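You operate a simulated robot arm through the tools that you are given. There is no shell and no other tool.

You are at the controls of a simulated robot arm. One attempt, no reset.

## Task
Clamp the grille frame, then push each peg into the socket of its colour.
Fine: slide the green stop up to the frame and tighten the stop knob.

Only the result counts: the job must be done as asked and must still hold three seconds after the hand-in. Knocking over, shifting, dropping, spilling or breaking anything else fails it.

## Robot
A 7-joint arm with a two-finger parallel gripper, fixed in place. Base frame: the origin is at the foot of the arm, x ahead of it, y to its left, z up; the work surface is at about z = 0.86. Lengths are in m, angles in degrees, forces in N, time in s.
With the tool pointing down near the work surface it reaches from about 0.36 to 0.74 m from the base axis. Its first joint turns from -143.0 to 143.0 degrees. Payload 3 kg.
The TCP is the grasp point between the finger pads, 0.03 m short of the fingertips. In the tool frame z runs along the fingers and y along their closing line. The gripper opens to 0.11 m. The fingers are 0.02 m wide and 0.01 m thick; the gripper's body (0.048 by 0.112 m) begins 0.055 m behind the TCP.
Orientation is that of the tool frame in the base frame, as a unit quaternion [x, y, z, w]. With the fingers straight down and closing along the base's y, the tool's x points along the base's -x, its y along +y and its z along -z.

## Interface
- The arm moves only by the tool step_arm. Its argument "deltas" is a list of rows, each a list of 3 entries, a list of its own where there are three numbers: the shift along the tool's x, y, z in m, then the turn, a rotation vector about the tool's x, y, z in rad, then the gripper command, from -1 (shut) to 1 (fully open), values between in proportion. In form: [[[x, y, z], [ax, ay, az], claw], ...]. A call has 1 to 20 rows; each row shifts and turns the commanded pose from where the row before left it, along the tool's axes as they then stand. Each row takes 0.2 s and may step no farther than 0.05 m and 8.6 degrees from the row before; otherwise, or with a gripper value out of range, the whole call is refused. A pose out of reach is approached as far as the arm can. The call stops where the force on the tool passes 40 N (or 10 N more than at its start, if that is more) or the arm is blocked; 0.2 s more then pass. The fingers move at their own pace (about 0.108 m/s each) and stop on an object; they squeeze with about 40 N. The grip force told is the motor's: it shows also when the fingers shut on nothing. Time passes only in rows, and 0.2 s behind the last, so rows that do not move let the fingers close. It gives the time, the measured TCP pose, the force on the tool (base axes), the opening and the grip force at its end, in the units of the frame above (readings bear some noise), with the torque about the TCP (base axes, N m) and any sound that the robot's microphone picked up.
- Cameras (640 x 400 px; columns grow to the right, rows downward): "scene" is fixed at [0.2284, -0.6513, 1.6419]; the picture's right is [0.43, -0.90, 0.00], its down [-0.59, -0.28, -0.76] and it looks along [0.69, 0.33, -0.65] (base axes); focal length 326 px, centre (320, 200). "wrist" rides on the gripper at [0.073, 0.017, -0.103] in the tool frame; the picture's right is [-0.23, 0.97, 0.00], its down [-0.76, -0.18, -0.62] and it looks along [-0.61, -0.14, 0.78] (tool axes); focal length 222 px, centre (320, 200). There is no depth. A picture from a camera that has moved, and an enlarged one, comes with that camera's place and axes in the base frame and with its lens. The place of the scene camera against the robot may be out by one fixed shift of up to 0.025 m in any direction.
- grab_frame(camera): a new picture of that camera. The clock stands still meanwhile.
- slide_trunk(by): slides the trunk up (or, below 0, down) by that many m; the arm rides with it, the base frame stays. It gives what a move gives, with no picture.
- inspect(camera, box): a new picture of the part [left, top, right, bottom] of that camera's present view, enlarged. The clock stands still meanwhile.
- job_done(): hands the job in; it is judged then, once.

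Nothing tells you positions but the pictures and the camera data. Unless the task says otherwise, let go and move clear before handing in.

The tools are called after "Emit:" as name(argument=value, ...) on one line, values as JSON. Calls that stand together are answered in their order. step_arm: Moves the arm, as the interface text tells. Its arguments: {"type":"object","properties":{"deltas":{"type":"array","items":{"type":"array"}}},"required":["deltas"]} The other tools are called the same way: slide_trunk (by) slides the trunk up or down; grab_frame (camera) takes a picture; inspect (camera, box) takes an enlarged picture of a part of a camera's view; job_done () hands the job in.

At the start:

```text
clock: 0.0
tcp_pos: [0.6615, -0.3759, 1.2607]
tcp_rot: [0.0, 1.0, 0.0, -0.001]
ft_force: [0.3, 0.2, 0.2]
ft_torque: [0.04, -0.02, 0.02]
gripper_width: 0.1102
grip_force: 0.0
trunk travel left (down, up): [-0.819, 0.071]
```

scene: 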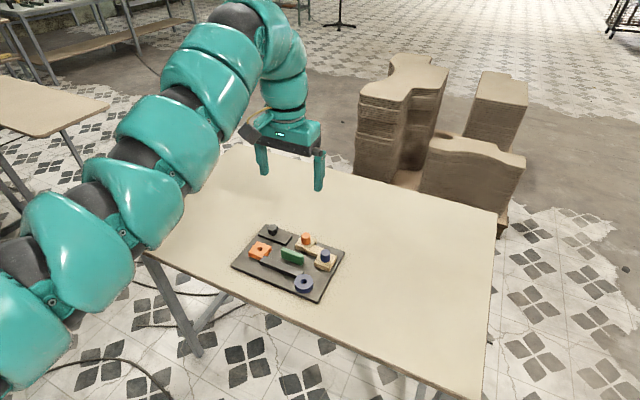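
wrist: 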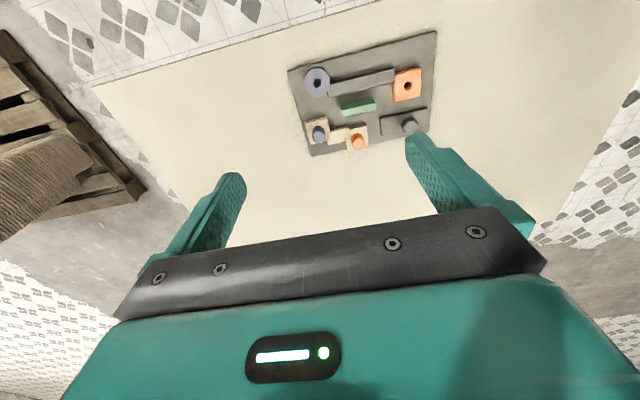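

I see a dark board on the table with an orange and a blue socket, a dark frame bar, a green stop, a dark knob, and two pegs on cream holders. I'll look at enlarged views from both cameras first.

Emit:
inspect(camera="scene", box=[220, 210, 360, 310])

Emit:
inspect(camera="wrist", box=[270, 20, 460, 170])

```text
4.00 times, centred on (290, 260) of scene
camera zoom: at [0.2284, -0.6513, 1.6419], right [0.43, -0.9, 0.0], down [-0.59, -0.28, -0.76], along [0.69, 0.33, -0.65], focal length 1306 px, centre (440, -40)
```

zoom: 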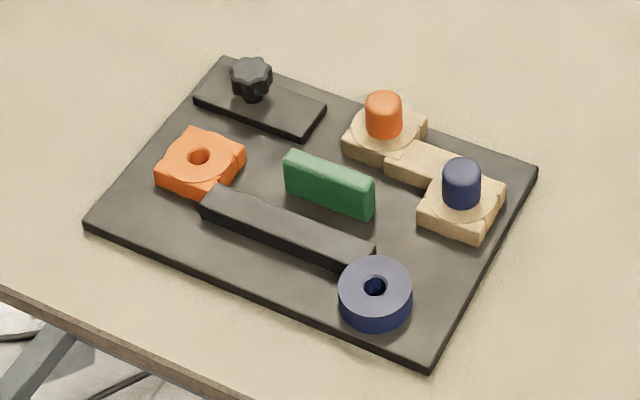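

```text
2.67 times, centred on (365, 95) of wrist
camera zoom: at [0.5885, -0.3582, 1.3638], right [0.23, 0.97, 0.0], down [0.76, -0.18, 0.62], along [0.61, -0.14, -0.78], focal length 592 px, centre (200, 480)
```

zoom: 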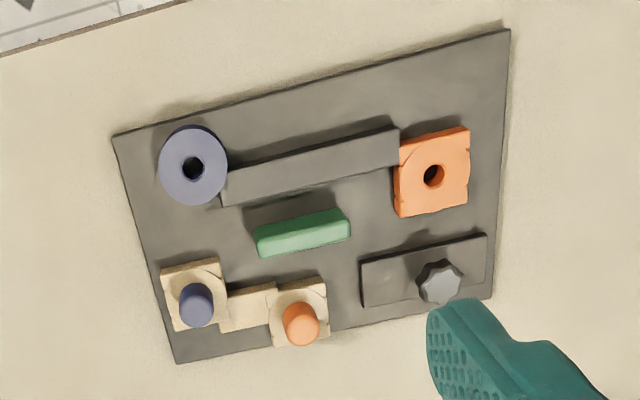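

The board appears axis-aligned, at about x 0.65–0.835 and y -0.44 to -0.16, so much of it lies beyond the stated top-down reach. I'll lower the trunk a little to see whether that extends the reach, since the arm rides down with it.

Emit:
slide_trunk(by=-0.15)

```text
clock: 1.8
tcp_pos: [0.6603, -0.3761, 1.1128]
tcp_rot: [0.0, 1.0, 0.0, -0.001]
ft_force: [0.5, 0.8, -0.7]
ft_torque: [0.02, -0.02, -0.02]
gripper_width: 0.1098
grip_force: 0.0
trunk travel left (down, up): [-0.669, 0.221]
```

The trunk slid down and the tool came with it to z = 1.11. Now I'll test the forward reach well above the board.

Emit:
step_arm(deltas=[[[-0.03, 0, 0], [0, 0, 0], 1], [[-0.03, 0, 0], [0, 0, 0], 1], [[-0.03, 0, 0], [0, 0, 0], 1], [[-0.03, 0, 0], [0, 0, 0], 1], [[0, 0, 0], [0, 0, 0], 1]])

Emit:
grab_frame(camera="scene")

Emit:
grab_frame(camera="wrist")

```text
clock: 3.0
tcp_pos: [0.7674, -0.3746, 1.1111]
tcp_rot: [0.0, 1.0, 0.0, 0.0]
ft_force: [-0.1, -0.9, 0.2]
ft_torque: [-0.03, -0.01, -0.02]
gripper_width: 0.11
grip_force: 0.0
out of reach, approached as far as the arm can: row 4
trunk travel left (down, up): [-0.669, 0.221]
```

```text
taken
```

scene: 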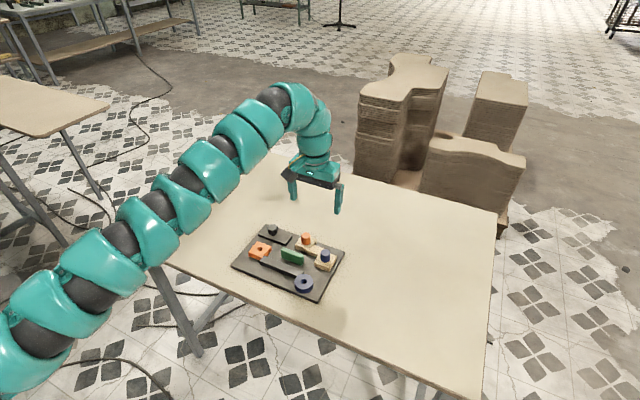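

```text
taken
camera wrist: at [0.6962, -0.3571, 1.2134], right [0.23, 0.97, 0.0], down [0.76, -0.18, 0.62], along [0.61, -0.14, -0.78], focal length 222 px, centre (320, 200)
```

wrist: 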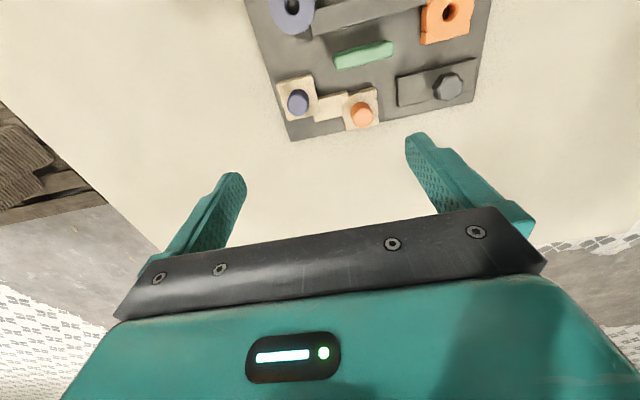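

At this relative arm height the reach is limited to about 0.854 m, and the pegs sit at about 0.86 m. I'll go higher relative to the trunk to see whether the reach grows.

Emit:
step_arm(deltas=[[[0, 0, -0.04], [0, 0, 0], 1], [[0, 0, -0.04], [0, 0, 0], 1], [[0, 0, -0.04], [0, 0, 0], 1], [[-0.02, 0, 0], [0, 0, 0], 1], [[-0.02, 0, 0], [0, 0, 0], 1], [[-0.02, 0, 0], [0, 0, 0], 1], [[-0.02, 0, 0], [0, 0, 0], 1]])

```text
clock: 4.5
tcp_pos: [0.756, -0.3777, 1.1644]
tcp_rot: [0.0, 1.0, -0.001, 0.001]
ft_force: [-0.1, 0.8, -0.7]
ft_torque: [-0.03, 0.02, -0.01]
gripper_width: 0.1102
grip_force: 0.1
out of reach, approached as far as the arm can: row 1, 2, 3, 4, 5, 6, 7
trunk travel left (down, up): [-0.669, 0.221]
```

Going higher shortens the reach, so the best relative height is lower. I'll drop to about z = 1.02 and test again there, still above the pegs.

Emit:
step_arm(deltas=[[[0.02, 0, 0.02], [0, 0, 0], 1], [[0, 0, 0.03], [0, 0, 0], 1], [[0, 0, 0.04], [0, 0, 0], 1], [[0, 0, 0.04], [0, 0, 0], 1], [[0, 0, 0.01], [0, 0, 0], 1], [[0, 0, 0], [0, 0, 0], 1]])

```text
clock: 6.0
tcp_pos: [0.7354, -0.3768, 1.0248]
tcp_rot: [0.0, 1.0, 0.0, 0.0]
ft_force: [-0.6, -0.5, -0.1]
ft_torque: [0.0, -0.02, 0.0]
gripper_width: 0.1101
grip_force: 0.1
trunk travel left (down, up): [-0.669, 0.221]
```

Emit:
step_arm(deltas=[[[-0.02, 0, 0], [0, 0, 0], 1], [[-0.02, 0, 0], [0, 0, 0], 1], [[-0.02, 0, 0], [0, 0, 0], 1], [[-0.02, 0, 0], [0, 0, 0], 1]])

Emit:
grab_frame(camera="scene")

Emit:
grab_frame(camera="wrist")

```text
clock: 7.0
tcp_pos: [0.7758, -0.3777, 1.0222]
tcp_rot: [0.001, 1.0, 0.0, -0.001]
ft_force: [-1.6, 0.0, -0.1]
ft_torque: [0.02, 0.0, -0.01]
gripper_width: 0.1099
grip_force: 0.1
out of reach, approached as far as the arm can: row 3, 4
trunk travel left (down, up): [-0.669, 0.221]
```

```text
taken
```

scene: 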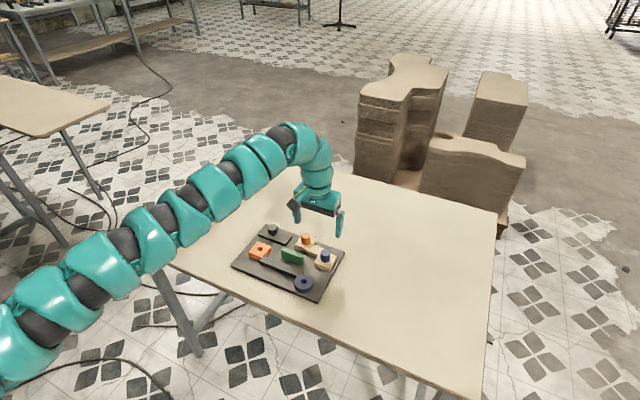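

```text
taken
camera wrist: at [0.7031, -0.3599, 1.1252], right [0.23, 0.97, 0.0], down [0.76, -0.18, 0.62], along [0.61, -0.14, -0.78], focal length 222 px, centre (320, 200)
```

wrist: 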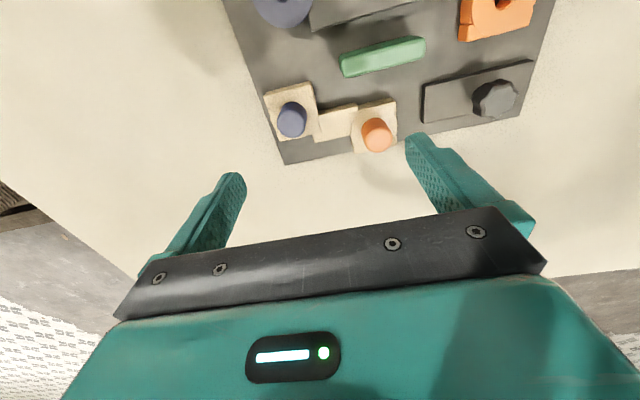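

The reach here is about 0.863 m, which is just enough for the pegs, and I can use trunk slides for vertical moves. I'll back off so the wrist camera sees the whole board up close.

Emit:
step_arm(deltas=[[[0.04, 0.02, 0], [0, 0, 0], 1], [[0.04, 0.02, 0], [0, 0, 0], 1], [[0.04, 0.02, 0], [0, 0, 0], 1], [[0.04, 0, 0], [0, 0, 0], 1], [[0, 0, 0], [0, 0, 0], 1]])

Emit:
grab_frame(camera="wrist")

Emit:
inspect(camera="wrist", box=[160, 60, 320, 160])

Emit:
inspect(camera="wrist", box=[320, 60, 480, 160])

```text
clock: 8.2
tcp_pos: [0.6947, -0.3367, 1.0246]
tcp_rot: [0.0, 1.0, 0.0, -0.001]
ft_force: [0.8, 0.6, 0.1]
ft_torque: [-0.01, -0.03, -0.01]
gripper_width: 0.1102
grip_force: 0.1
out of reach, approached as far as the arm can: row 3, 4
trunk travel left (down, up): [-0.669, 0.221]
```

```text
taken
camera wrist: at [0.6229, -0.318, 1.1263], right [0.23, 0.97, 0.0], down [0.76, -0.18, 0.62], along [0.61, -0.14, -0.78], focal length 222 px, centre (320, 200)
```

wrist: 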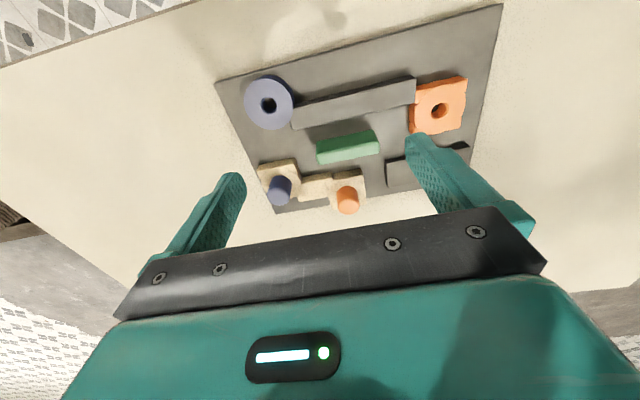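

```text
4.00 times, centred on (240, 110) of wrist
camera zoom: at [0.6229, -0.318, 1.1263], right [0.23, 0.97, 0.0], down [0.76, -0.18, 0.62], along [0.61, -0.14, -0.78], focal length 888 px, centre (640, 560)
```

zoom: 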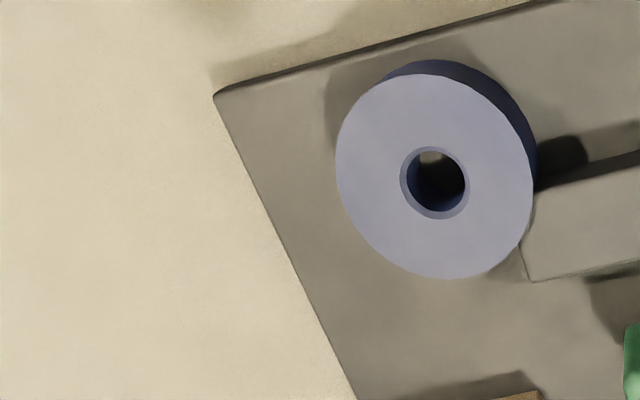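

```text
4.00 times, centred on (400, 110) of wrist
camera zoom: at [0.6229, -0.318, 1.1263], right [0.23, 0.97, 0.0], down [0.76, -0.18, 0.62], along [0.61, -0.14, -0.78], focal length 888 px, centre (0, 560)
```

zoom: 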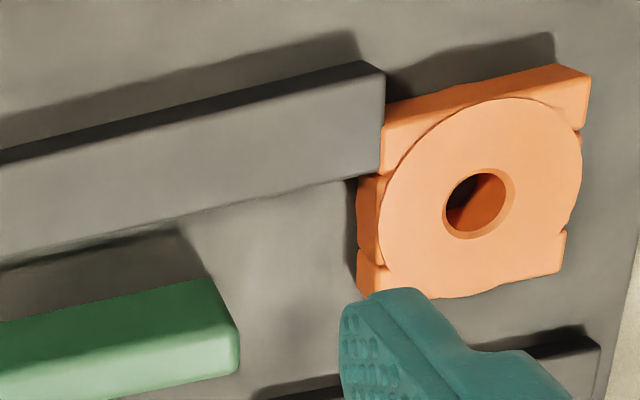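

The move back stopped early at about r = 0.77 and was reported as out of reach. I'll check whether I can retract further in pure x and by lifting.

Emit:
step_arm(deltas=[[[0.02, 0, 0], [0, 0, 0], 1], [[0.02, 0, 0], [0, 0, 0], 1], [[0.02, 0, 0], [0, 0, 0], 1], [[0, 0, 0], [0, 0, 0], 1]])

```text
clock: 9.2
tcp_pos: [0.6946, -0.3374, 1.0246]
tcp_rot: [0.0, 1.0, -0.001, -0.001]
ft_force: [-0.4, -0.2, 0.0]
ft_torque: [-0.01, 0.01, -0.04]
gripper_width: 0.1099
grip_force: 0.0
out of reach, approached as far as the arm can: row 1, 2, 3
trunk travel left (down, up): [-0.669, 0.221]
```

It can't go closer in at this height, which looks like a joint limit. I'll raise the trunk by 0.1 m and lower the arm by the same amount, to learn the reachable band at that setting.

Emit:
slide_trunk(by=0.1)

Emit:
step_arm(deltas=[[[0, 0, 0.02], [0, 0, 0], 1], [[0, 0, 0.02], [0, 0, 0], 1], [[0, 0, 0.02], [0, 0, 0], 1], [[0, 0, 0.02], [0, 0, 0], 1], [[0, 0, 0.02], [0, 0, 0], 1], [[0.02, 0, 0], [0, 0, 0], 1], [[0.02, 0, 0], [0, 0, 0], 1], [[0.02, 0, 0], [0, 0, 0], 1], [[0.02, 0, 0], [0, 0, 0], 1], [[0, 0, 0], [0, 0, 0], 1]])

```text
clock: 10.5
tcp_pos: [0.6961, -0.3364, 1.1244]
tcp_rot: [-0.001, 1.0, 0.0, -0.001]
ft_force: [-0.6, 0.8, 0.3]
ft_torque: [0.04, -0.01, 0.05]
gripper_width: 0.11
grip_force: 0.0
trunk travel left (down, up): [-0.769, 0.121]
```

```text
clock: 12.7
tcp_pos: [0.6949, -0.3363, 1.024]
tcp_rot: [0.0, 1.0, 0.0, -0.001]
ft_force: [0.9, 0.2, 0.5]
ft_torque: [0.0, -0.03, 0.03]
gripper_width: 0.1101
grip_force: 0.1
out of reach, approached as far as the arm can: row 6, 7, 8, 9
trunk travel left (down, up): [-0.769, 0.121]
```

The x = 0.695 limit is the same at this height. I'll test small moves in y and diagonally to find out what the limit is.

Emit:
step_arm(deltas=[[[0, 0.02, 0], [0, 0, 0], 1], [[0, 0.02, 0], [0, 0, 0], 1], [[0, 0, 0], [0, 0, 0], 1]])

Emit:
step_arm(deltas=[[[0, -0.02, 0], [0, 0, 0], 1], [[0, -0.02, 0], [0, 0, 0], 1], [[0.02, -0.02, 0], [0, 0, 0], 1], [[0.02, 0, 0], [0, 0, 0], 1], [[0, 0, 0], [0, 0, 0], 1]])

```text
clock: 13.5
tcp_pos: [0.6946, -0.2953, 1.0241]
tcp_rot: [0.0, 1.0, -0.001, -0.001]
ft_force: [-0.5, -0.2, -0.2]
ft_torque: [-0.02, -0.03, -0.03]
gripper_width: 0.1102
grip_force: 0.0
trunk travel left (down, up): [-0.769, 0.121]
```

```text
clock: 14.7
tcp_pos: [0.6701, -0.362, 1.0182]
tcp_rot: [0.001, 1.0, 0.0, 0.0]
ft_force: [0.1, -0.2, 0.5]
ft_torque: [-0.02, -0.02, -0.02]
gripper_width: 0.11
grip_force: 0.1
out of reach, approached as far as the arm can: row 4
trunk travel left (down, up): [-0.769, 0.121]
```

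Emit:
grab_frame(camera="scene")

Emit:
grab_frame(camera="wrist")

```text
taken
```

scene: 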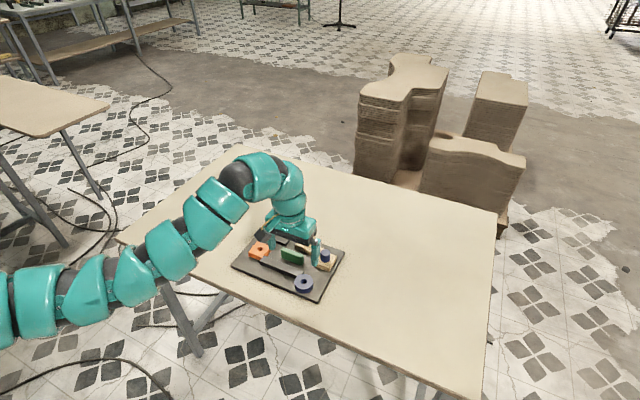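

```text
taken
camera wrist: at [0.5981, -0.3438, 1.1197], right [0.23, 0.97, 0.0], down [0.76, -0.18, 0.62], along [0.61, -0.14, -0.78], focal length 222 px, centre (320, 200)
```

wrist: 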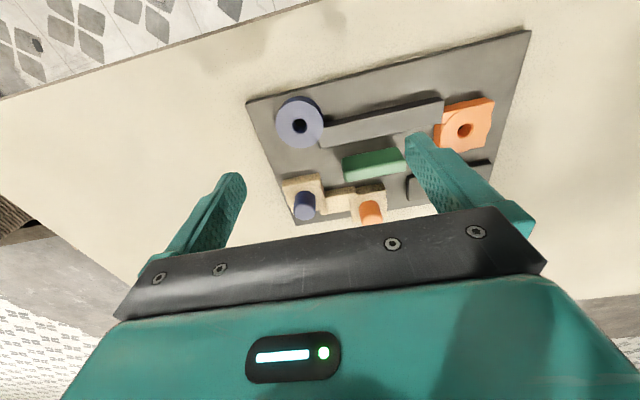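

The arm is bending elbow-down, so a higher trunk gives inner reach and a lower trunk gives outer reach. I'll take detailed views of the board from here.

Emit:
inspect(camera="wrist", box=[240, 80, 400, 180])

Emit:
inspect(camera="wrist", box=[270, 140, 430, 240])

Emit:
inspect(camera="scene", box=[230, 215, 310, 265])

Emit:
inspect(camera="scene", box=[280, 245, 360, 305])

```text
4.00 times, centred on (320, 130) of wrist
camera zoom: at [0.5981, -0.3438, 1.1197], right [0.23, 0.97, 0.0], down [0.76, -0.18, 0.62], along [0.61, -0.14, -0.78], focal length 888 px, centre (320, 480)
```

zoom: 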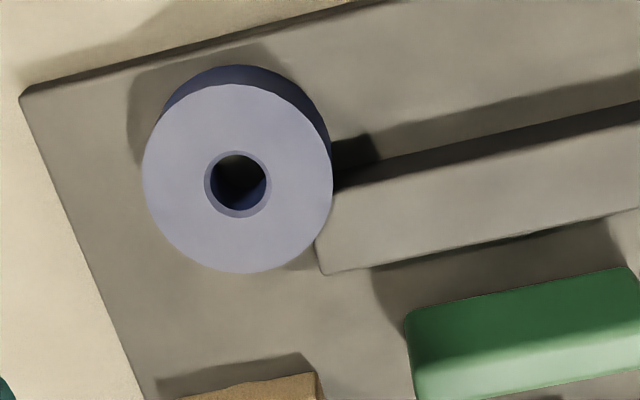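

```text
4.00 times, centred on (350, 190) of wrist
camera zoom: at [0.5981, -0.3438, 1.1197], right [0.23, 0.97, 0.0], down [0.76, -0.18, 0.62], along [0.61, -0.14, -0.78], focal length 888 px, centre (200, 240)
```

zoom: 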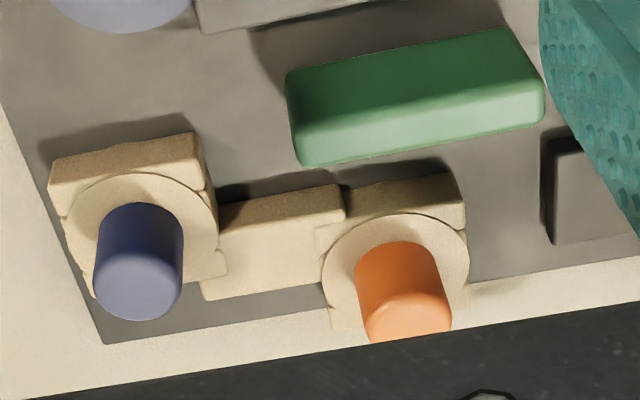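

```text
8.00 times, centred on (270, 240) of scene
camera zoom: at [0.2284, -0.6513, 1.6419], right [0.43, -0.9, 0.0], down [-0.59, -0.28, -0.76], along [0.69, 0.33, -0.65], focal length 2612 px, centre (720, -120)
```

zoom: 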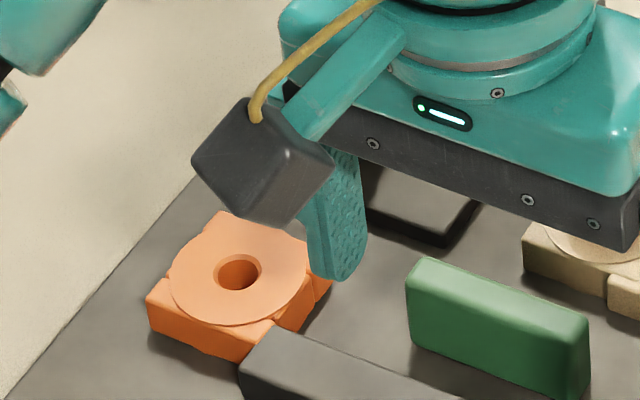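

```text
6.67 times, centred on (320, 275) of scene
camera zoom: at [0.2284, -0.6513, 1.6419], right [0.43, -0.9, 0.0], down [-0.59, -0.28, -0.76], along [0.69, 0.33, -0.65], focal length 2176 px, centre (320, -300)
```

zoom: 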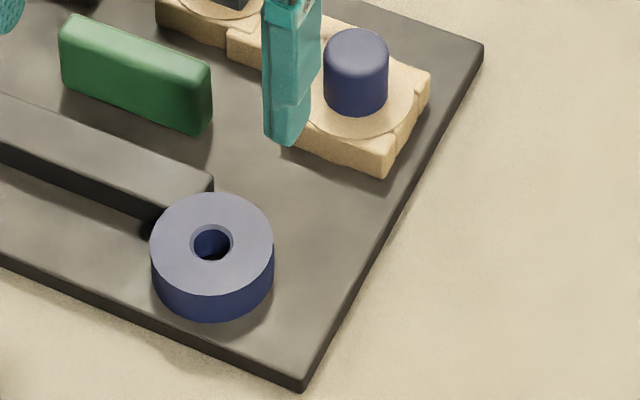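

The pegs look like thick heads with probably a thinner shank below, since the socket holes are narrower. I'll raise the trunk for inner reach and move sideways to view the knob, the green stop and the gaps.

Emit:
slide_trunk(by=0.1)

Emit:
step_arm(deltas=[[[0, 0.04, 0.01], [0, 0, 0], 1], [[0, 0.04, 0.02], [0, 0, 0], 1], [[0, 0.04, 0.02], [0, 0, 0], 1], [[0, 0.04, 0], [0, 0, 0], 1], [[0, 0.03, 0], [0, 0, 0], 1], [[0, 0, 0], [0, 0, 0], 1]])

Emit:
grab_frame(camera="wrist")

```text
clock: 16.0
tcp_pos: [0.6704, -0.3623, 1.1178]
tcp_rot: [0.0, 1.0, -0.001, -0.001]
ft_force: [0.2, -0.5, -0.5]
ft_torque: [-0.01, -0.01, -0.03]
gripper_width: 0.11
grip_force: 0.0
trunk travel left (down, up): [-0.869, 0.021]
```

```text
clock: 17.4
tcp_pos: [0.6745, -0.1724, 1.0666]
tcp_rot: [0.001, 1.0, 0.0, -0.001]
ft_force: [-0.1, 0.1, 0.8]
ft_torque: [0.02, -0.03, -0.02]
gripper_width: 0.1098
grip_force: 0.1
out of reach, approached as far as the arm can: row 1
trunk travel left (down, up): [-0.869, 0.021]
```

```text
taken
camera wrist: at [0.6036, -0.1543, 1.1678], right [0.23, 0.97, 0.0], down [0.76, -0.18, 0.62], along [0.61, -0.14, -0.78], focal length 222 px, centre (320, 200)
```

wrist: 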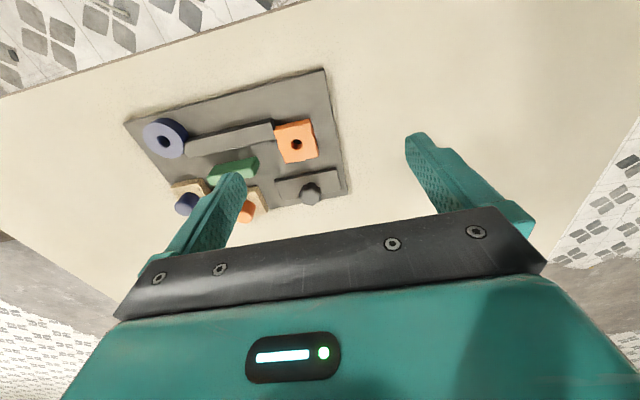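

Emit:
inspect(camera="wrist", box=[240, 110, 368, 210])

Emit:
inspect(camera="wrist", box=[170, 120, 298, 220])

Emit:
inspect(camera="scene", box=[230, 215, 310, 275])

```text
4.00 times, centred on (304, 160) of wrist
camera zoom: at [0.6036, -0.1543, 1.1678], right [0.23, 0.97, 0.0], down [0.76, -0.18, 0.62], along [0.61, -0.14, -0.78], focal length 888 px, centre (384, 360)
```

zoom: 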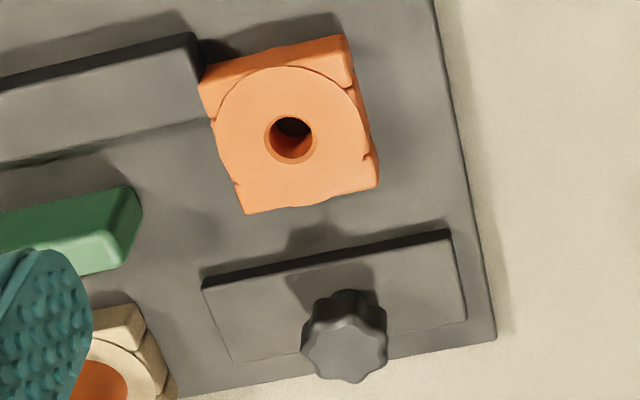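

```text
4.00 times, centred on (234, 170) of wrist
camera zoom: at [0.6036, -0.1543, 1.1678], right [0.23, 0.97, 0.0], down [0.76, -0.18, 0.62], along [0.61, -0.14, -0.78], focal length 888 px, centre (664, 320)
```

zoom: 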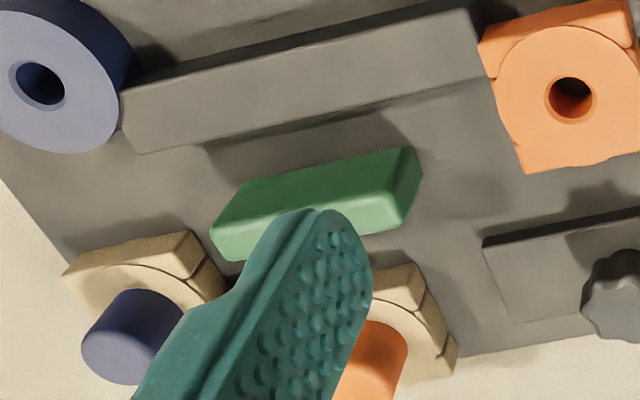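

```text
6.67 times, centred on (270, 245) of scene
camera zoom: at [0.2284, -0.6513, 1.6419], right [0.43, -0.9, 0.0], down [-0.59, -0.28, -0.76], along [0.69, 0.33, -0.65], focal length 2176 px, centre (653, -100)
```

zoom: 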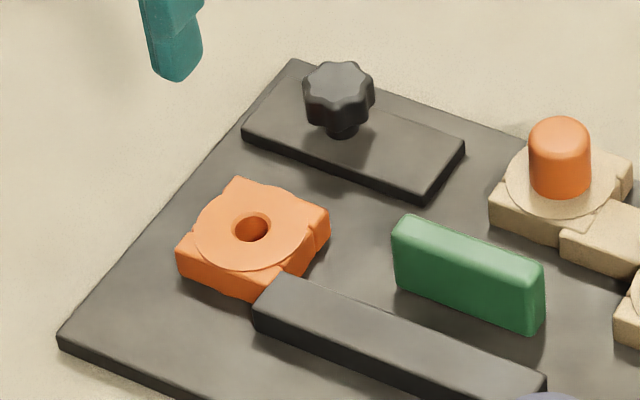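

Everything on the board is axis-aligned. I estimate the green stop at (0.740, -0.314) with its top at 0.907 and a length of 0.067 along y, and the far face of the frame bar at x ≈ 0.707. I'll grip the stop by its two ends and slide it in -x, so I'm moving above it and lowering the trunk.

Emit:
step_arm(deltas=[[[-0.0184, -0.0355, 0], [0, 0, 0], 0.6], [[-0.0184, -0.0355, 0], [0, 0, 0], 0.6], [[-0.0184, -0.0355, 0], [0, 0, 0], 0.6], [[-0.0184, -0.0355, 0], [0, 0, 0], 0.6], [[0, 0, 0], [0, 0, 0], 0.6]])

Emit:
grab_frame(camera="wrist")

```text
clock: 18.6
tcp_pos: [0.7475, -0.313, 1.0656]
tcp_rot: [0.0, 1.0, 0.0, -0.002]
ft_force: [-1.0, 0.4, 0.7]
ft_torque: [-0.03, 0.0, 0.01]
gripper_width: 0.088
grip_force: 0.0
trunk travel left (down, up): [-0.869, 0.021]
```

```text
taken
camera wrist: at [0.6764, -0.2962, 1.1674], right [0.23, 0.97, 0.0], down [0.76, -0.18, 0.62], along [0.61, -0.14, -0.78], focal length 222 px, centre (320, 200)
```

wrist: 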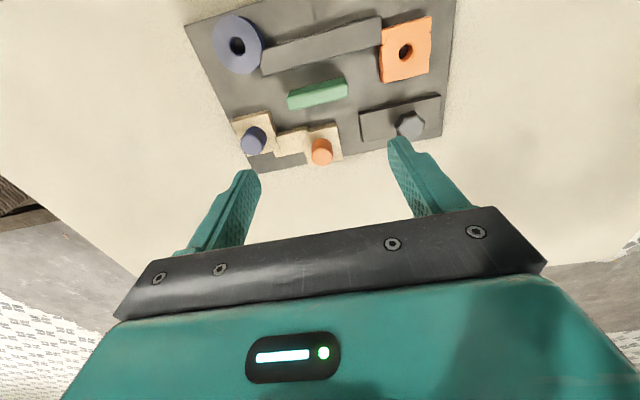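

Emit:
inspect(camera="wrist", box=[220, 60, 380, 180])

Emit:
inspect(camera="wrist", box=[320, 0, 480, 120])

```text
3.33 times, centred on (300, 120) of wrist
camera zoom: at [0.6764, -0.2962, 1.1674], right [0.23, 0.97, 0.0], down [0.76, -0.18, 0.62], along [0.61, -0.14, -0.78], focal length 740 px, centre (387, 467)
```

zoom: 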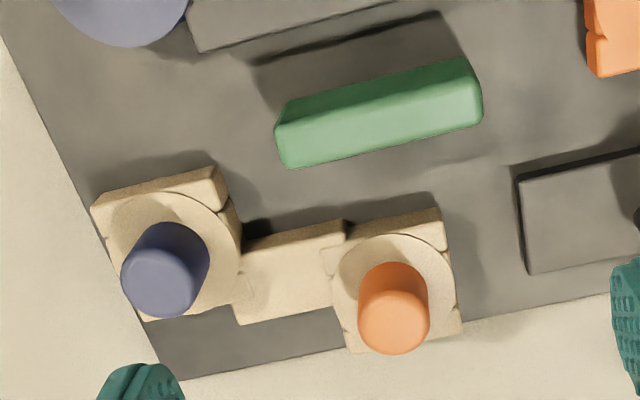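

```text
3.33 times, centred on (400, 60) of wrist
camera zoom: at [0.6764, -0.2962, 1.1674], right [0.23, 0.97, 0.0], down [0.76, -0.18, 0.62], along [0.61, -0.14, -0.78], focal length 740 px, centre (53, 667)
```

zoom: 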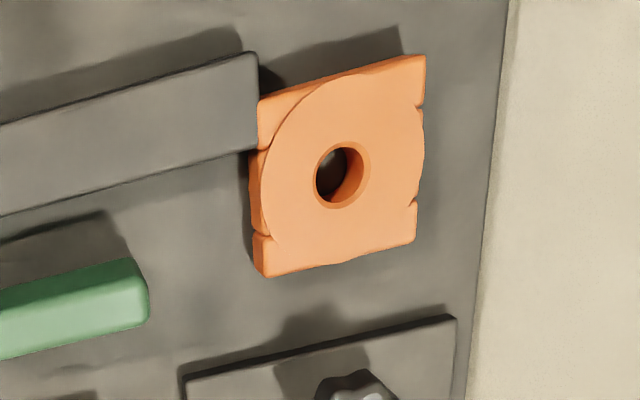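

The measurements agree across views: the stop's near face is at x ≈ 0.7335 and the bar's far face at x ≈ 0.708, so it has about 25 mm to travel. I'll lower the trunk by 0.1 m and descend so the fingertips straddle the stop's ends just above the bar's top height.

Emit:
slide_trunk(by=-0.1)

Emit:
grab_frame(camera="wrist")

```text
clock: 19.9
tcp_pos: [0.7486, -0.3143, 0.9651]
tcp_rot: [0.0, 1.0, 0.0, -0.001]
ft_force: [-0.2, 0.0, 0.4]
ft_torque: [0.02, 0.02, -0.03]
gripper_width: 0.0879
grip_force: 0.1
trunk travel left (down, up): [-0.769, 0.121]
```

```text
taken
camera wrist: at [0.6767, -0.2961, 1.0671], right [0.23, 0.97, 0.0], down [0.76, -0.18, 0.62], along [0.61, -0.14, -0.78], focal length 222 px, centre (320, 200)
```

wrist: 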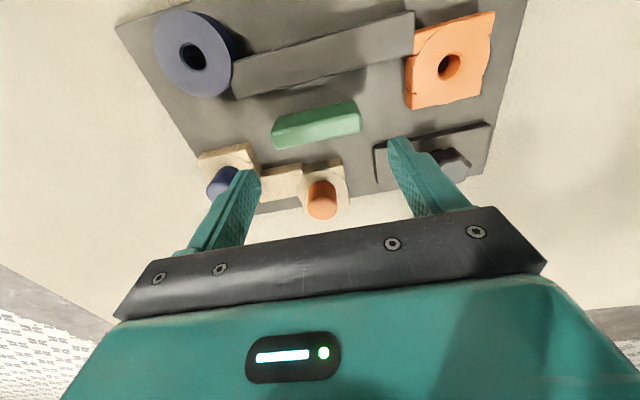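

Emit:
inspect(camera="wrist", box=[256, 80, 384, 160])

```text
5.00 times, centred on (320, 120) of wrist
camera zoom: at [0.6767, -0.2961, 1.0671], right [0.23, 0.97, 0.0], down [0.76, -0.18, 0.62], along [0.61, -0.14, -0.78], focal length 1111 px, centre (320, 600)
```

zoom: 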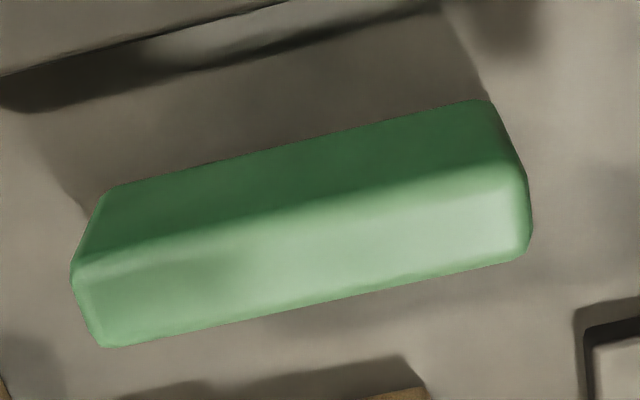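

The stop's top centre is at about (0.738, -0.3135). I'll move over it and descend so that about 14 mm of fingertip overlaps its ends, without closing yet.

Emit:
step_arm(deltas=[[[0.008, 0, 0], [0, 0, 0], 0.6], [[0, 0, 0.02], [0, 0, 0], 0.6], [[0, 0, 0.02], [0, 0, 0], 0.6], [[0, 0, 0], [0, 0, 0], 0.6]])

Emit:
grab_frame(camera="wrist")

Emit:
inspect(camera="scene", box=[240, 200, 360, 300])

```text
clock: 20.9
tcp_pos: [0.7423, -0.3137, 0.9248]
tcp_rot: [0.0, 1.0, 0.0, 0.0]
ft_force: [0.9, -0.1, -0.6]
ft_torque: [-0.01, 0.01, 0.0]
gripper_width: 0.088
grip_force: 0.0
trunk travel left (down, up): [-0.769, 0.121]
```

```text
taken
camera wrist: at [0.6688, -0.2959, 1.0266], right [0.23, 0.97, 0.0], down [0.76, -0.18, 0.62], along [0.61, -0.14, -0.78], focal length 222 px, centre (320, 200)
```

wrist: 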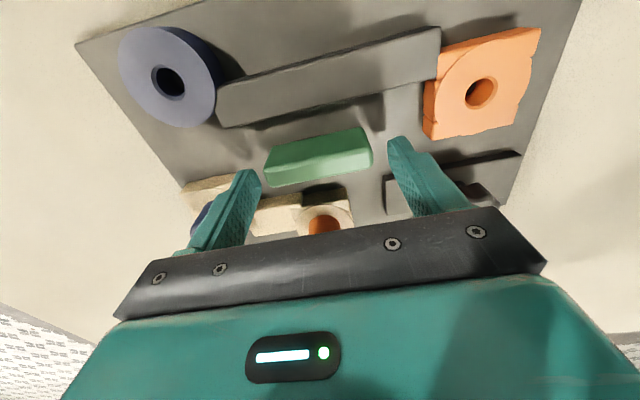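

```text
4.00 times, centred on (300, 250) of scene
camera zoom: at [0.2284, -0.6513, 1.6419], right [0.43, -0.9, 0.0], down [-0.59, -0.28, -0.76], along [0.69, 0.33, -0.65], focal length 1306 px, centre (400, 0)
```

zoom: 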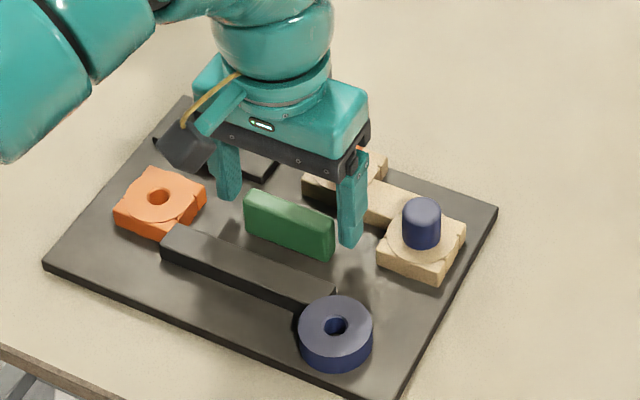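

Emit:
inspect(camera="wrist", box=[230, 110, 410, 220])

```text
3.56 times, centred on (320, 165) of wrist
camera zoom: at [0.6688, -0.2959, 1.0266], right [0.23, 0.97, 0.0], down [0.76, -0.18, 0.62], along [0.61, -0.14, -0.78], focal length 790 px, centre (320, 324)
```

zoom: 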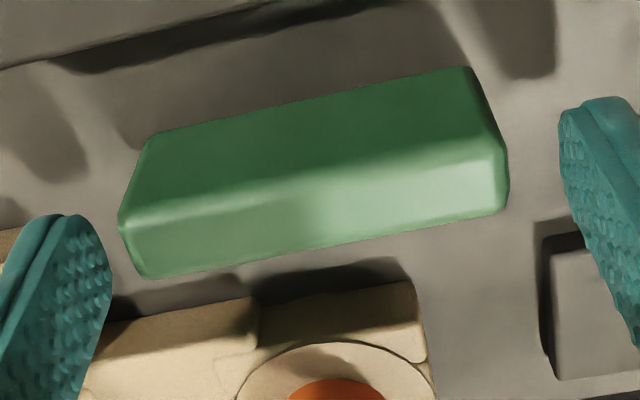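

The stop lies between the fingers and the TCP is within a few millimetres of its centre. I'll go 4 mm lower and close gently on its ends.

Emit:
step_arm(deltas=[[[0.001, 0, 0.004], [0, 0, 0], 0.6], [[0, 0, 0], [0, 0, 0], 0.35], [[0, 0, 0], [0, 0, 0], 0.25], [[0, 0, 0], [0, 0, 0], 0.15], [[0, 0, 0], [0, 0, 0], 0.1]])

Emit:
grab_frame(camera="wrist")

```text
clock: 22.1
tcp_pos: [0.7398, -0.3142, 0.9198]
tcp_rot: [0.001, 1.0, 0.0, -0.001]
ft_force: [-0.2, -4.2, 0.5]
ft_torque: [-0.46, -0.19, -0.08]
gripper_width: 0.0697
grip_force: 39.8
trunk travel left (down, up): [-0.769, 0.121]
```

```text
taken
camera wrist: at [0.6677, -0.2968, 1.0224], right [0.23, 0.97, 0.0], down [0.76, -0.18, 0.62], along [0.61, -0.14, -0.78], focal length 222 px, centre (320, 200)
```

wrist: 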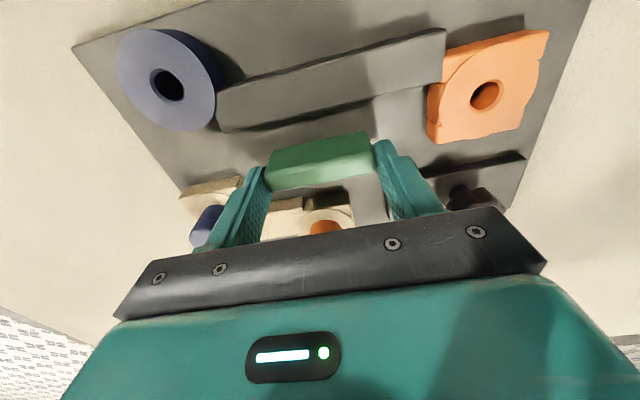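

The stop is gripped with an opening of 0.0697 m. The slight y reaction suggests it runs on a guide, so I'll slide it toward the bar in small steps and watch the force.

Emit:
step_arm(deltas=[[[0.003, 0, 0], [0, 0, 0], 0.1], [[0.003, 0, 0], [0, 0, 0], 0.1]])

```text
clock: 22.7
tcp_pos: [0.7326, -0.3148, 0.9197]
tcp_rot: [0.001, 1.0, 0.0, -0.002]
ft_force: [1.6, -5.4, -0.6]
ft_torque: [0.2, 0.86, -0.42]
gripper_width: 0.0696
grip_force: 39.9
trunk travel left (down, up): [-0.769, 0.121]
```

Emit:
step_arm(deltas=[[[0.003, 0, 0], [0, 0, 0], 0.1], [[0.003, 0, 0], [0, 0, 0], 0.1], [[0.003, 0, 0], [0, 0, 0], 0.1]])

Emit:
grab_frame(camera="wrist")

```text
clock: 23.5
tcp_pos: [0.7256, -0.3146, 0.9202]
tcp_rot: [0.001, 1.0, 0.0, -0.002]
ft_force: [0.7, -5.4, 0.9]
ft_torque: [-0.1, -1.25, -0.4]
gripper_width: 0.0697
grip_force: 40.2
trunk travel left (down, up): [-0.769, 0.121]
```

```text
taken
camera wrist: at [0.653, -0.297, 1.0225], right [0.23, 0.97, 0.0], down [0.76, -0.18, 0.62], along [0.6, -0.14, -0.78], focal length 222 px, centre (320, 200)
```

wrist: 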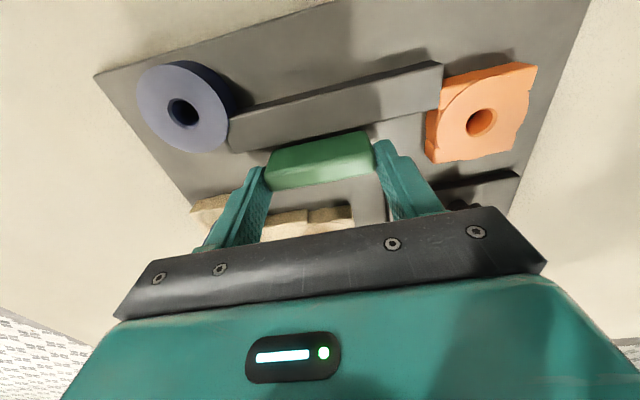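

Emit:
step_arm(deltas=[[[0.002, 0, 0], [0, 0, 0], 0.1], [[0.002, 0, 0], [0, 0, 0], 0.1]])

Emit:
inspect(camera="wrist", box=[220, 80, 420, 205])

Emit:
inspect(camera="scene", box=[250, 220, 340, 300])

```text
clock: 24.1
tcp_pos: [0.7215, -0.3143, 0.9193]
tcp_rot: [-0.001, 1.0, 0.0, -0.002]
ft_force: [0.3, -4.5, -0.5]
ft_torque: [-0.29, -0.12, 0.5]
gripper_width: 0.0698
grip_force: 39.9
trunk travel left (down, up): [-0.769, 0.121]
```

```text
3.20 times, centred on (320, 142) of wrist
camera zoom: at [0.6492, -0.297, 1.0225], right [0.23, 0.97, 0.0], down [0.76, -0.18, 0.62], along [0.6, -0.14, -0.78], focal length 711 px, centre (320, 384)
```

zoom: 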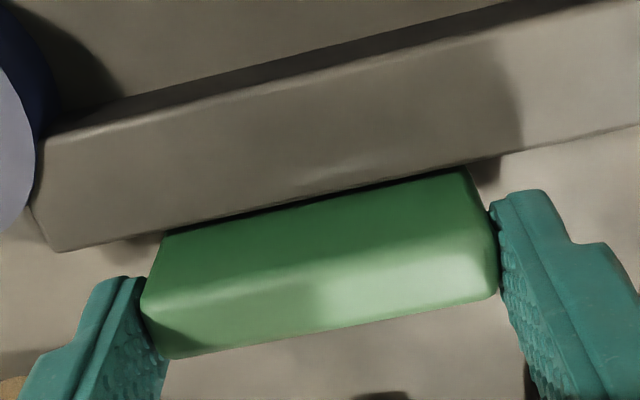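

```text
5.00 times, centred on (295, 260) of scene
camera zoom: at [0.2284, -0.6513, 1.6419], right [0.43, -0.9, 0.0], down [-0.59, -0.28, -0.76], along [0.69, 0.33, -0.65], focal length 1632 px, centre (445, -100)
```

zoom: 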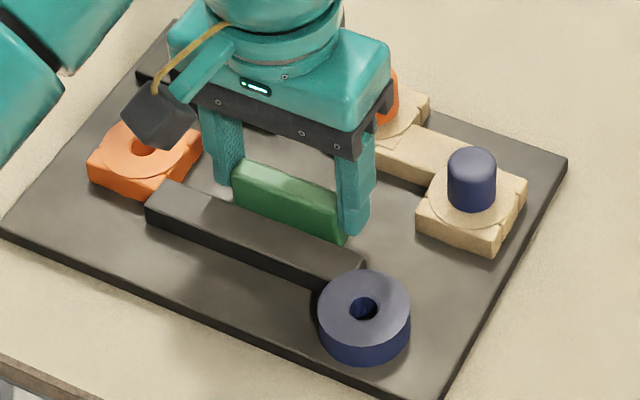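

Emit:
step_arm(deltas=[[[0.0015, 0, 0], [0, 0, 0], 0.1], [[0.0015, 0, 0], [0, 0, 0], 0.1]])

Emit:
step_arm(deltas=[[[0.0015, 0, 0], [0, 0, 0], 0.1]])

Emit:
inspect(camera="wrist", box=[220, 80, 420, 205])

```text
clock: 24.7
tcp_pos: [0.7174, -0.3165, 0.9207]
tcp_rot: [0.0, 1.0, 0.0, 0.0]
ft_force: [1.4, -3.9, 0.0]
ft_torque: [-0.24, 0.77, -0.1]
gripper_width: 0.0697
grip_force: 39.9
trunk travel left (down, up): [-0.769, 0.121]
```

```text
clock: 25.1
tcp_pos: [0.7181, -0.314, 0.9208]
tcp_rot: [0.001, 1.0, 0.0, 0.0]
ft_force: [7.3, -4.3, 0.4]
ft_torque: [-0.12, 0.77, -0.14]
gripper_width: 0.0696
grip_force: 39.6
trunk travel left (down, up): [-0.769, 0.121]
```

```text
3.20 times, centred on (320, 142) of wrist
camera zoom: at [0.6461, -0.297, 1.0224], right [0.23, 0.97, 0.0], down [0.76, -0.18, 0.62], along [0.61, -0.14, -0.78], focal length 711 px, centre (320, 384)
```

zoom: 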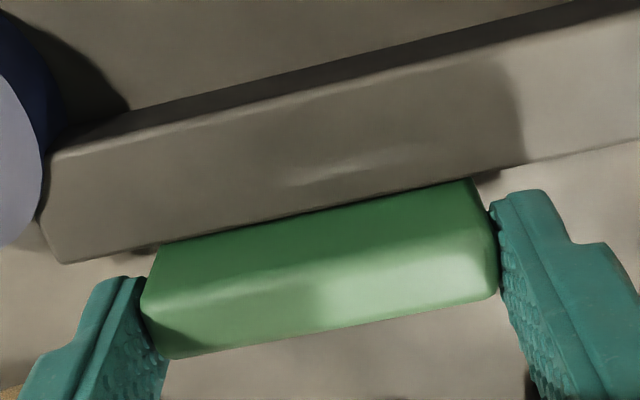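

The x force jumped to 7 N and motion stopped, so the stop has met the bar. I'll confirm that in the scene view before releasing.

Emit:
inspect(camera="scene", box=[255, 235, 325, 290])

Emit:
step_arm(deltas=[[[0, 0, 0], [0, 0, 0], 0.1]])

```text
7.27 times, centred on (290, 262) of scene
camera zoom: at [0.2284, -0.6513, 1.6419], right [0.43, -0.9, 0.0], down [-0.59, -0.28, -0.76], along [0.69, 0.33, -0.65], focal length 2374 px, centre (538, -254)
```

zoom: 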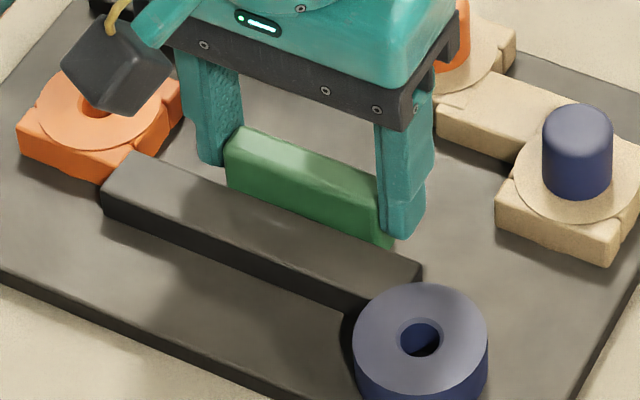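

```text
clock: 25.5
tcp_pos: [0.7189, -0.3144, 0.9203]
tcp_rot: [0.0, 1.0, -0.001, -0.001]
ft_force: [9.8, -4.4, 0.1]
ft_torque: [0.15, -0.06, -0.21]
gripper_width: 0.0696
grip_force: 40.4
trunk travel left (down, up): [-0.769, 0.121]
```

Contact is confirmed, with a steady 10 N and no motion. I'll release while relaxing the push, then lift straight up.

Emit:
step_arm(deltas=[[[-0.001, 0, 0], [0, 0, 0], 0.65], [[0, 0, 0], [0, 0, 0], 0.65], [[0, 0, -0.01], [0, 0, 0], 0.65], [[0, 0, -0.03], [0, 0, 0], 0.65], [[0, 0, -0.04], [0, 0, 0], 0.65], [[0, 0, -0.04], [0, 0, 0], 0.65], [[0, 0, 0], [0, 0, 0], 0.65]])

Emit:
grab_frame(camera="wrist")

Emit:
inspect(camera="scene", box=[230, 215, 350, 305])

```text
clock: 27.1
tcp_pos: [0.7186, -0.3148, 1.041]
tcp_rot: [0.0, 1.0, 0.0, -0.001]
ft_force: [0.4, 0.0, -0.7]
ft_torque: [0.0, 0.0, -0.04]
gripper_width: 0.0905
grip_force: 0.0
trunk travel left (down, up): [-0.769, 0.121]
```

```text
taken
camera wrist: at [0.646, -0.2961, 1.1429], right [0.23, 0.97, 0.0], down [0.76, -0.18, 0.62], along [0.61, -0.14, -0.78], focal length 222 px, centre (320, 200)
```

wrist: 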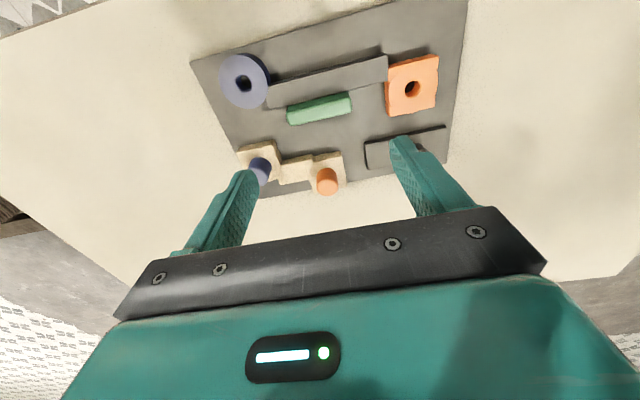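

```text
4.44 times, centred on (290, 260) of scene
camera zoom: at [0.2284, -0.6513, 1.6419], right [0.43, -0.9, 0.0], down [-0.59, -0.28, -0.76], along [0.69, 0.33, -0.65], focal length 1451 px, centre (453, -67)
```

zoom: 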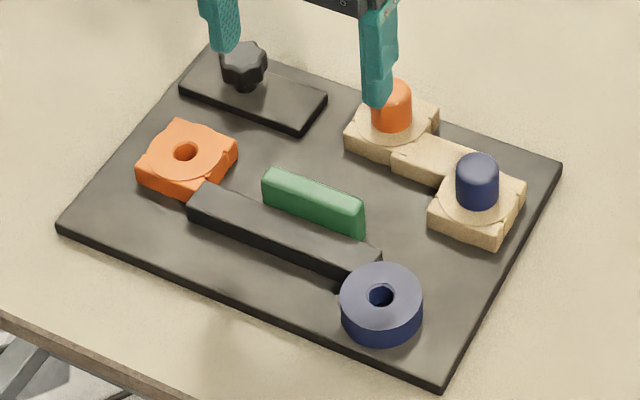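

Emit:
inspect(camera="wrist", box=[256, 60, 396, 140])

Emit:
inspect(camera="scene", box=[264, 240, 324, 280])

```text
4.57 times, centred on (326, 100) of wrist
camera zoom: at [0.646, -0.2961, 1.1429], right [0.23, 0.97, 0.0], down [0.76, -0.18, 0.62], along [0.61, -0.14, -0.78], focal length 1015 px, centre (293, 657)
```

zoom: 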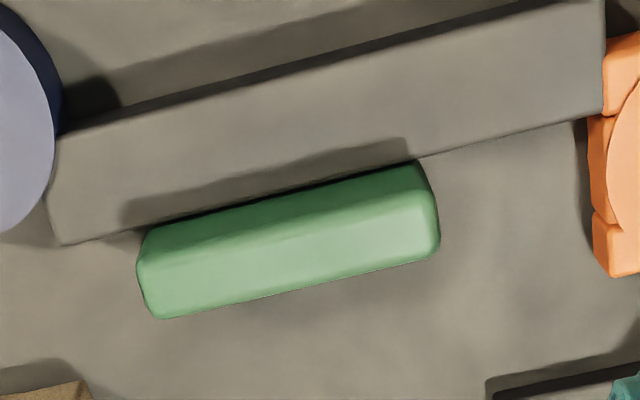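

```text
10.00 times, centred on (294, 260) of scene
camera zoom: at [0.2284, -0.6513, 1.6419], right [0.43, -0.9, 0.0], down [-0.59, -0.28, -0.76], along [0.69, 0.33, -0.65], focal length 3264 px, centre (580, -400)
```

zoom: 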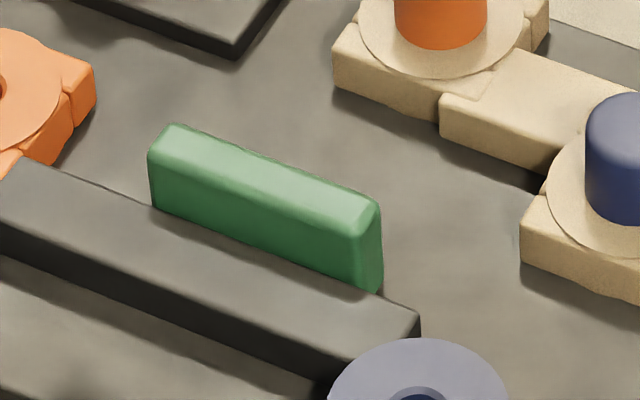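

The stop is flush against the bar. Next is the knob at about (0.798, -0.2145), so I'll move above it while staying high.

Emit:
step_arm(deltas=[[[-0.01, 0.025, 0], [0, 0, 0], 0.4], [[-0.02, 0.025, 0], [0, 0, 0], 0.4], [[-0.02, 0.025, 0], [0, 0, 0], 0.4], [[-0.02, 0.025, 0], [0, 0, 0], 0.4], [[-0.009, 0, 0], [0, 0, 0], 0.4], [[0, 0, 0], [0, 0, 0], 0.4]])

Emit:
grab_frame(camera="wrist")

Emit:
inspect(camera="wrist", box=[260, 90, 380, 190])

```text
clock: 28.5
tcp_pos: [0.7955, -0.2145, 1.0397]
tcp_rot: [0.001, 1.0, -0.001, -0.003]
ft_force: [-0.3, 0.3, -0.4]
ft_torque: [0.02, 0.0, 0.0]
gripper_width: 0.0771
grip_force: 0.1
trunk travel left (down, up): [-0.769, 0.121]
```

```text
taken
camera wrist: at [0.7248, -0.1962, 1.1422], right [0.23, 0.97, 0.0], down [0.76, -0.18, 0.62], along [0.6, -0.14, -0.78], focal length 222 px, centre (320, 200)
```

wrist: 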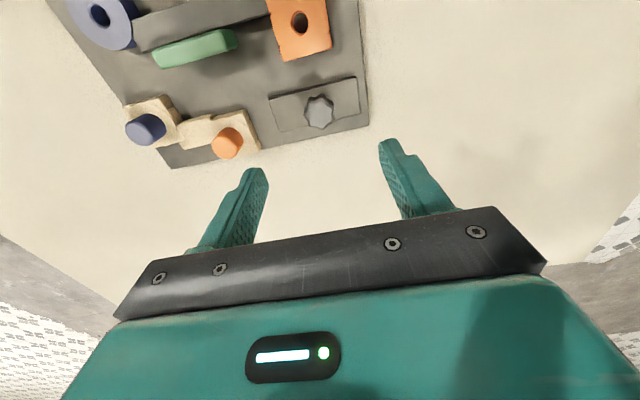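

```text
4.00 times, centred on (320, 140) of wrist
camera zoom: at [0.7248, -0.1962, 1.1422], right [0.23, 0.97, 0.0], down [0.76, -0.18, 0.62], along [0.6, -0.14, -0.78], focal length 888 px, centre (320, 440)
```

zoom: 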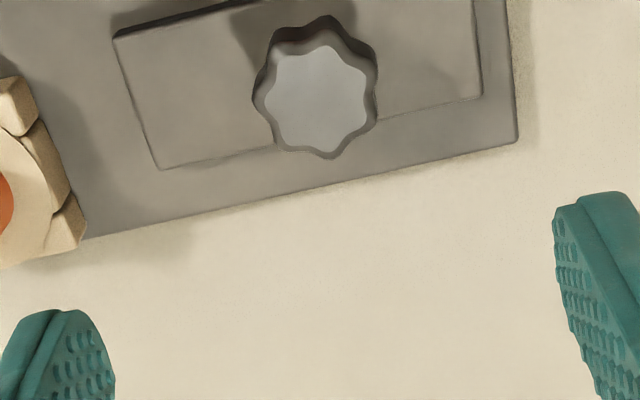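

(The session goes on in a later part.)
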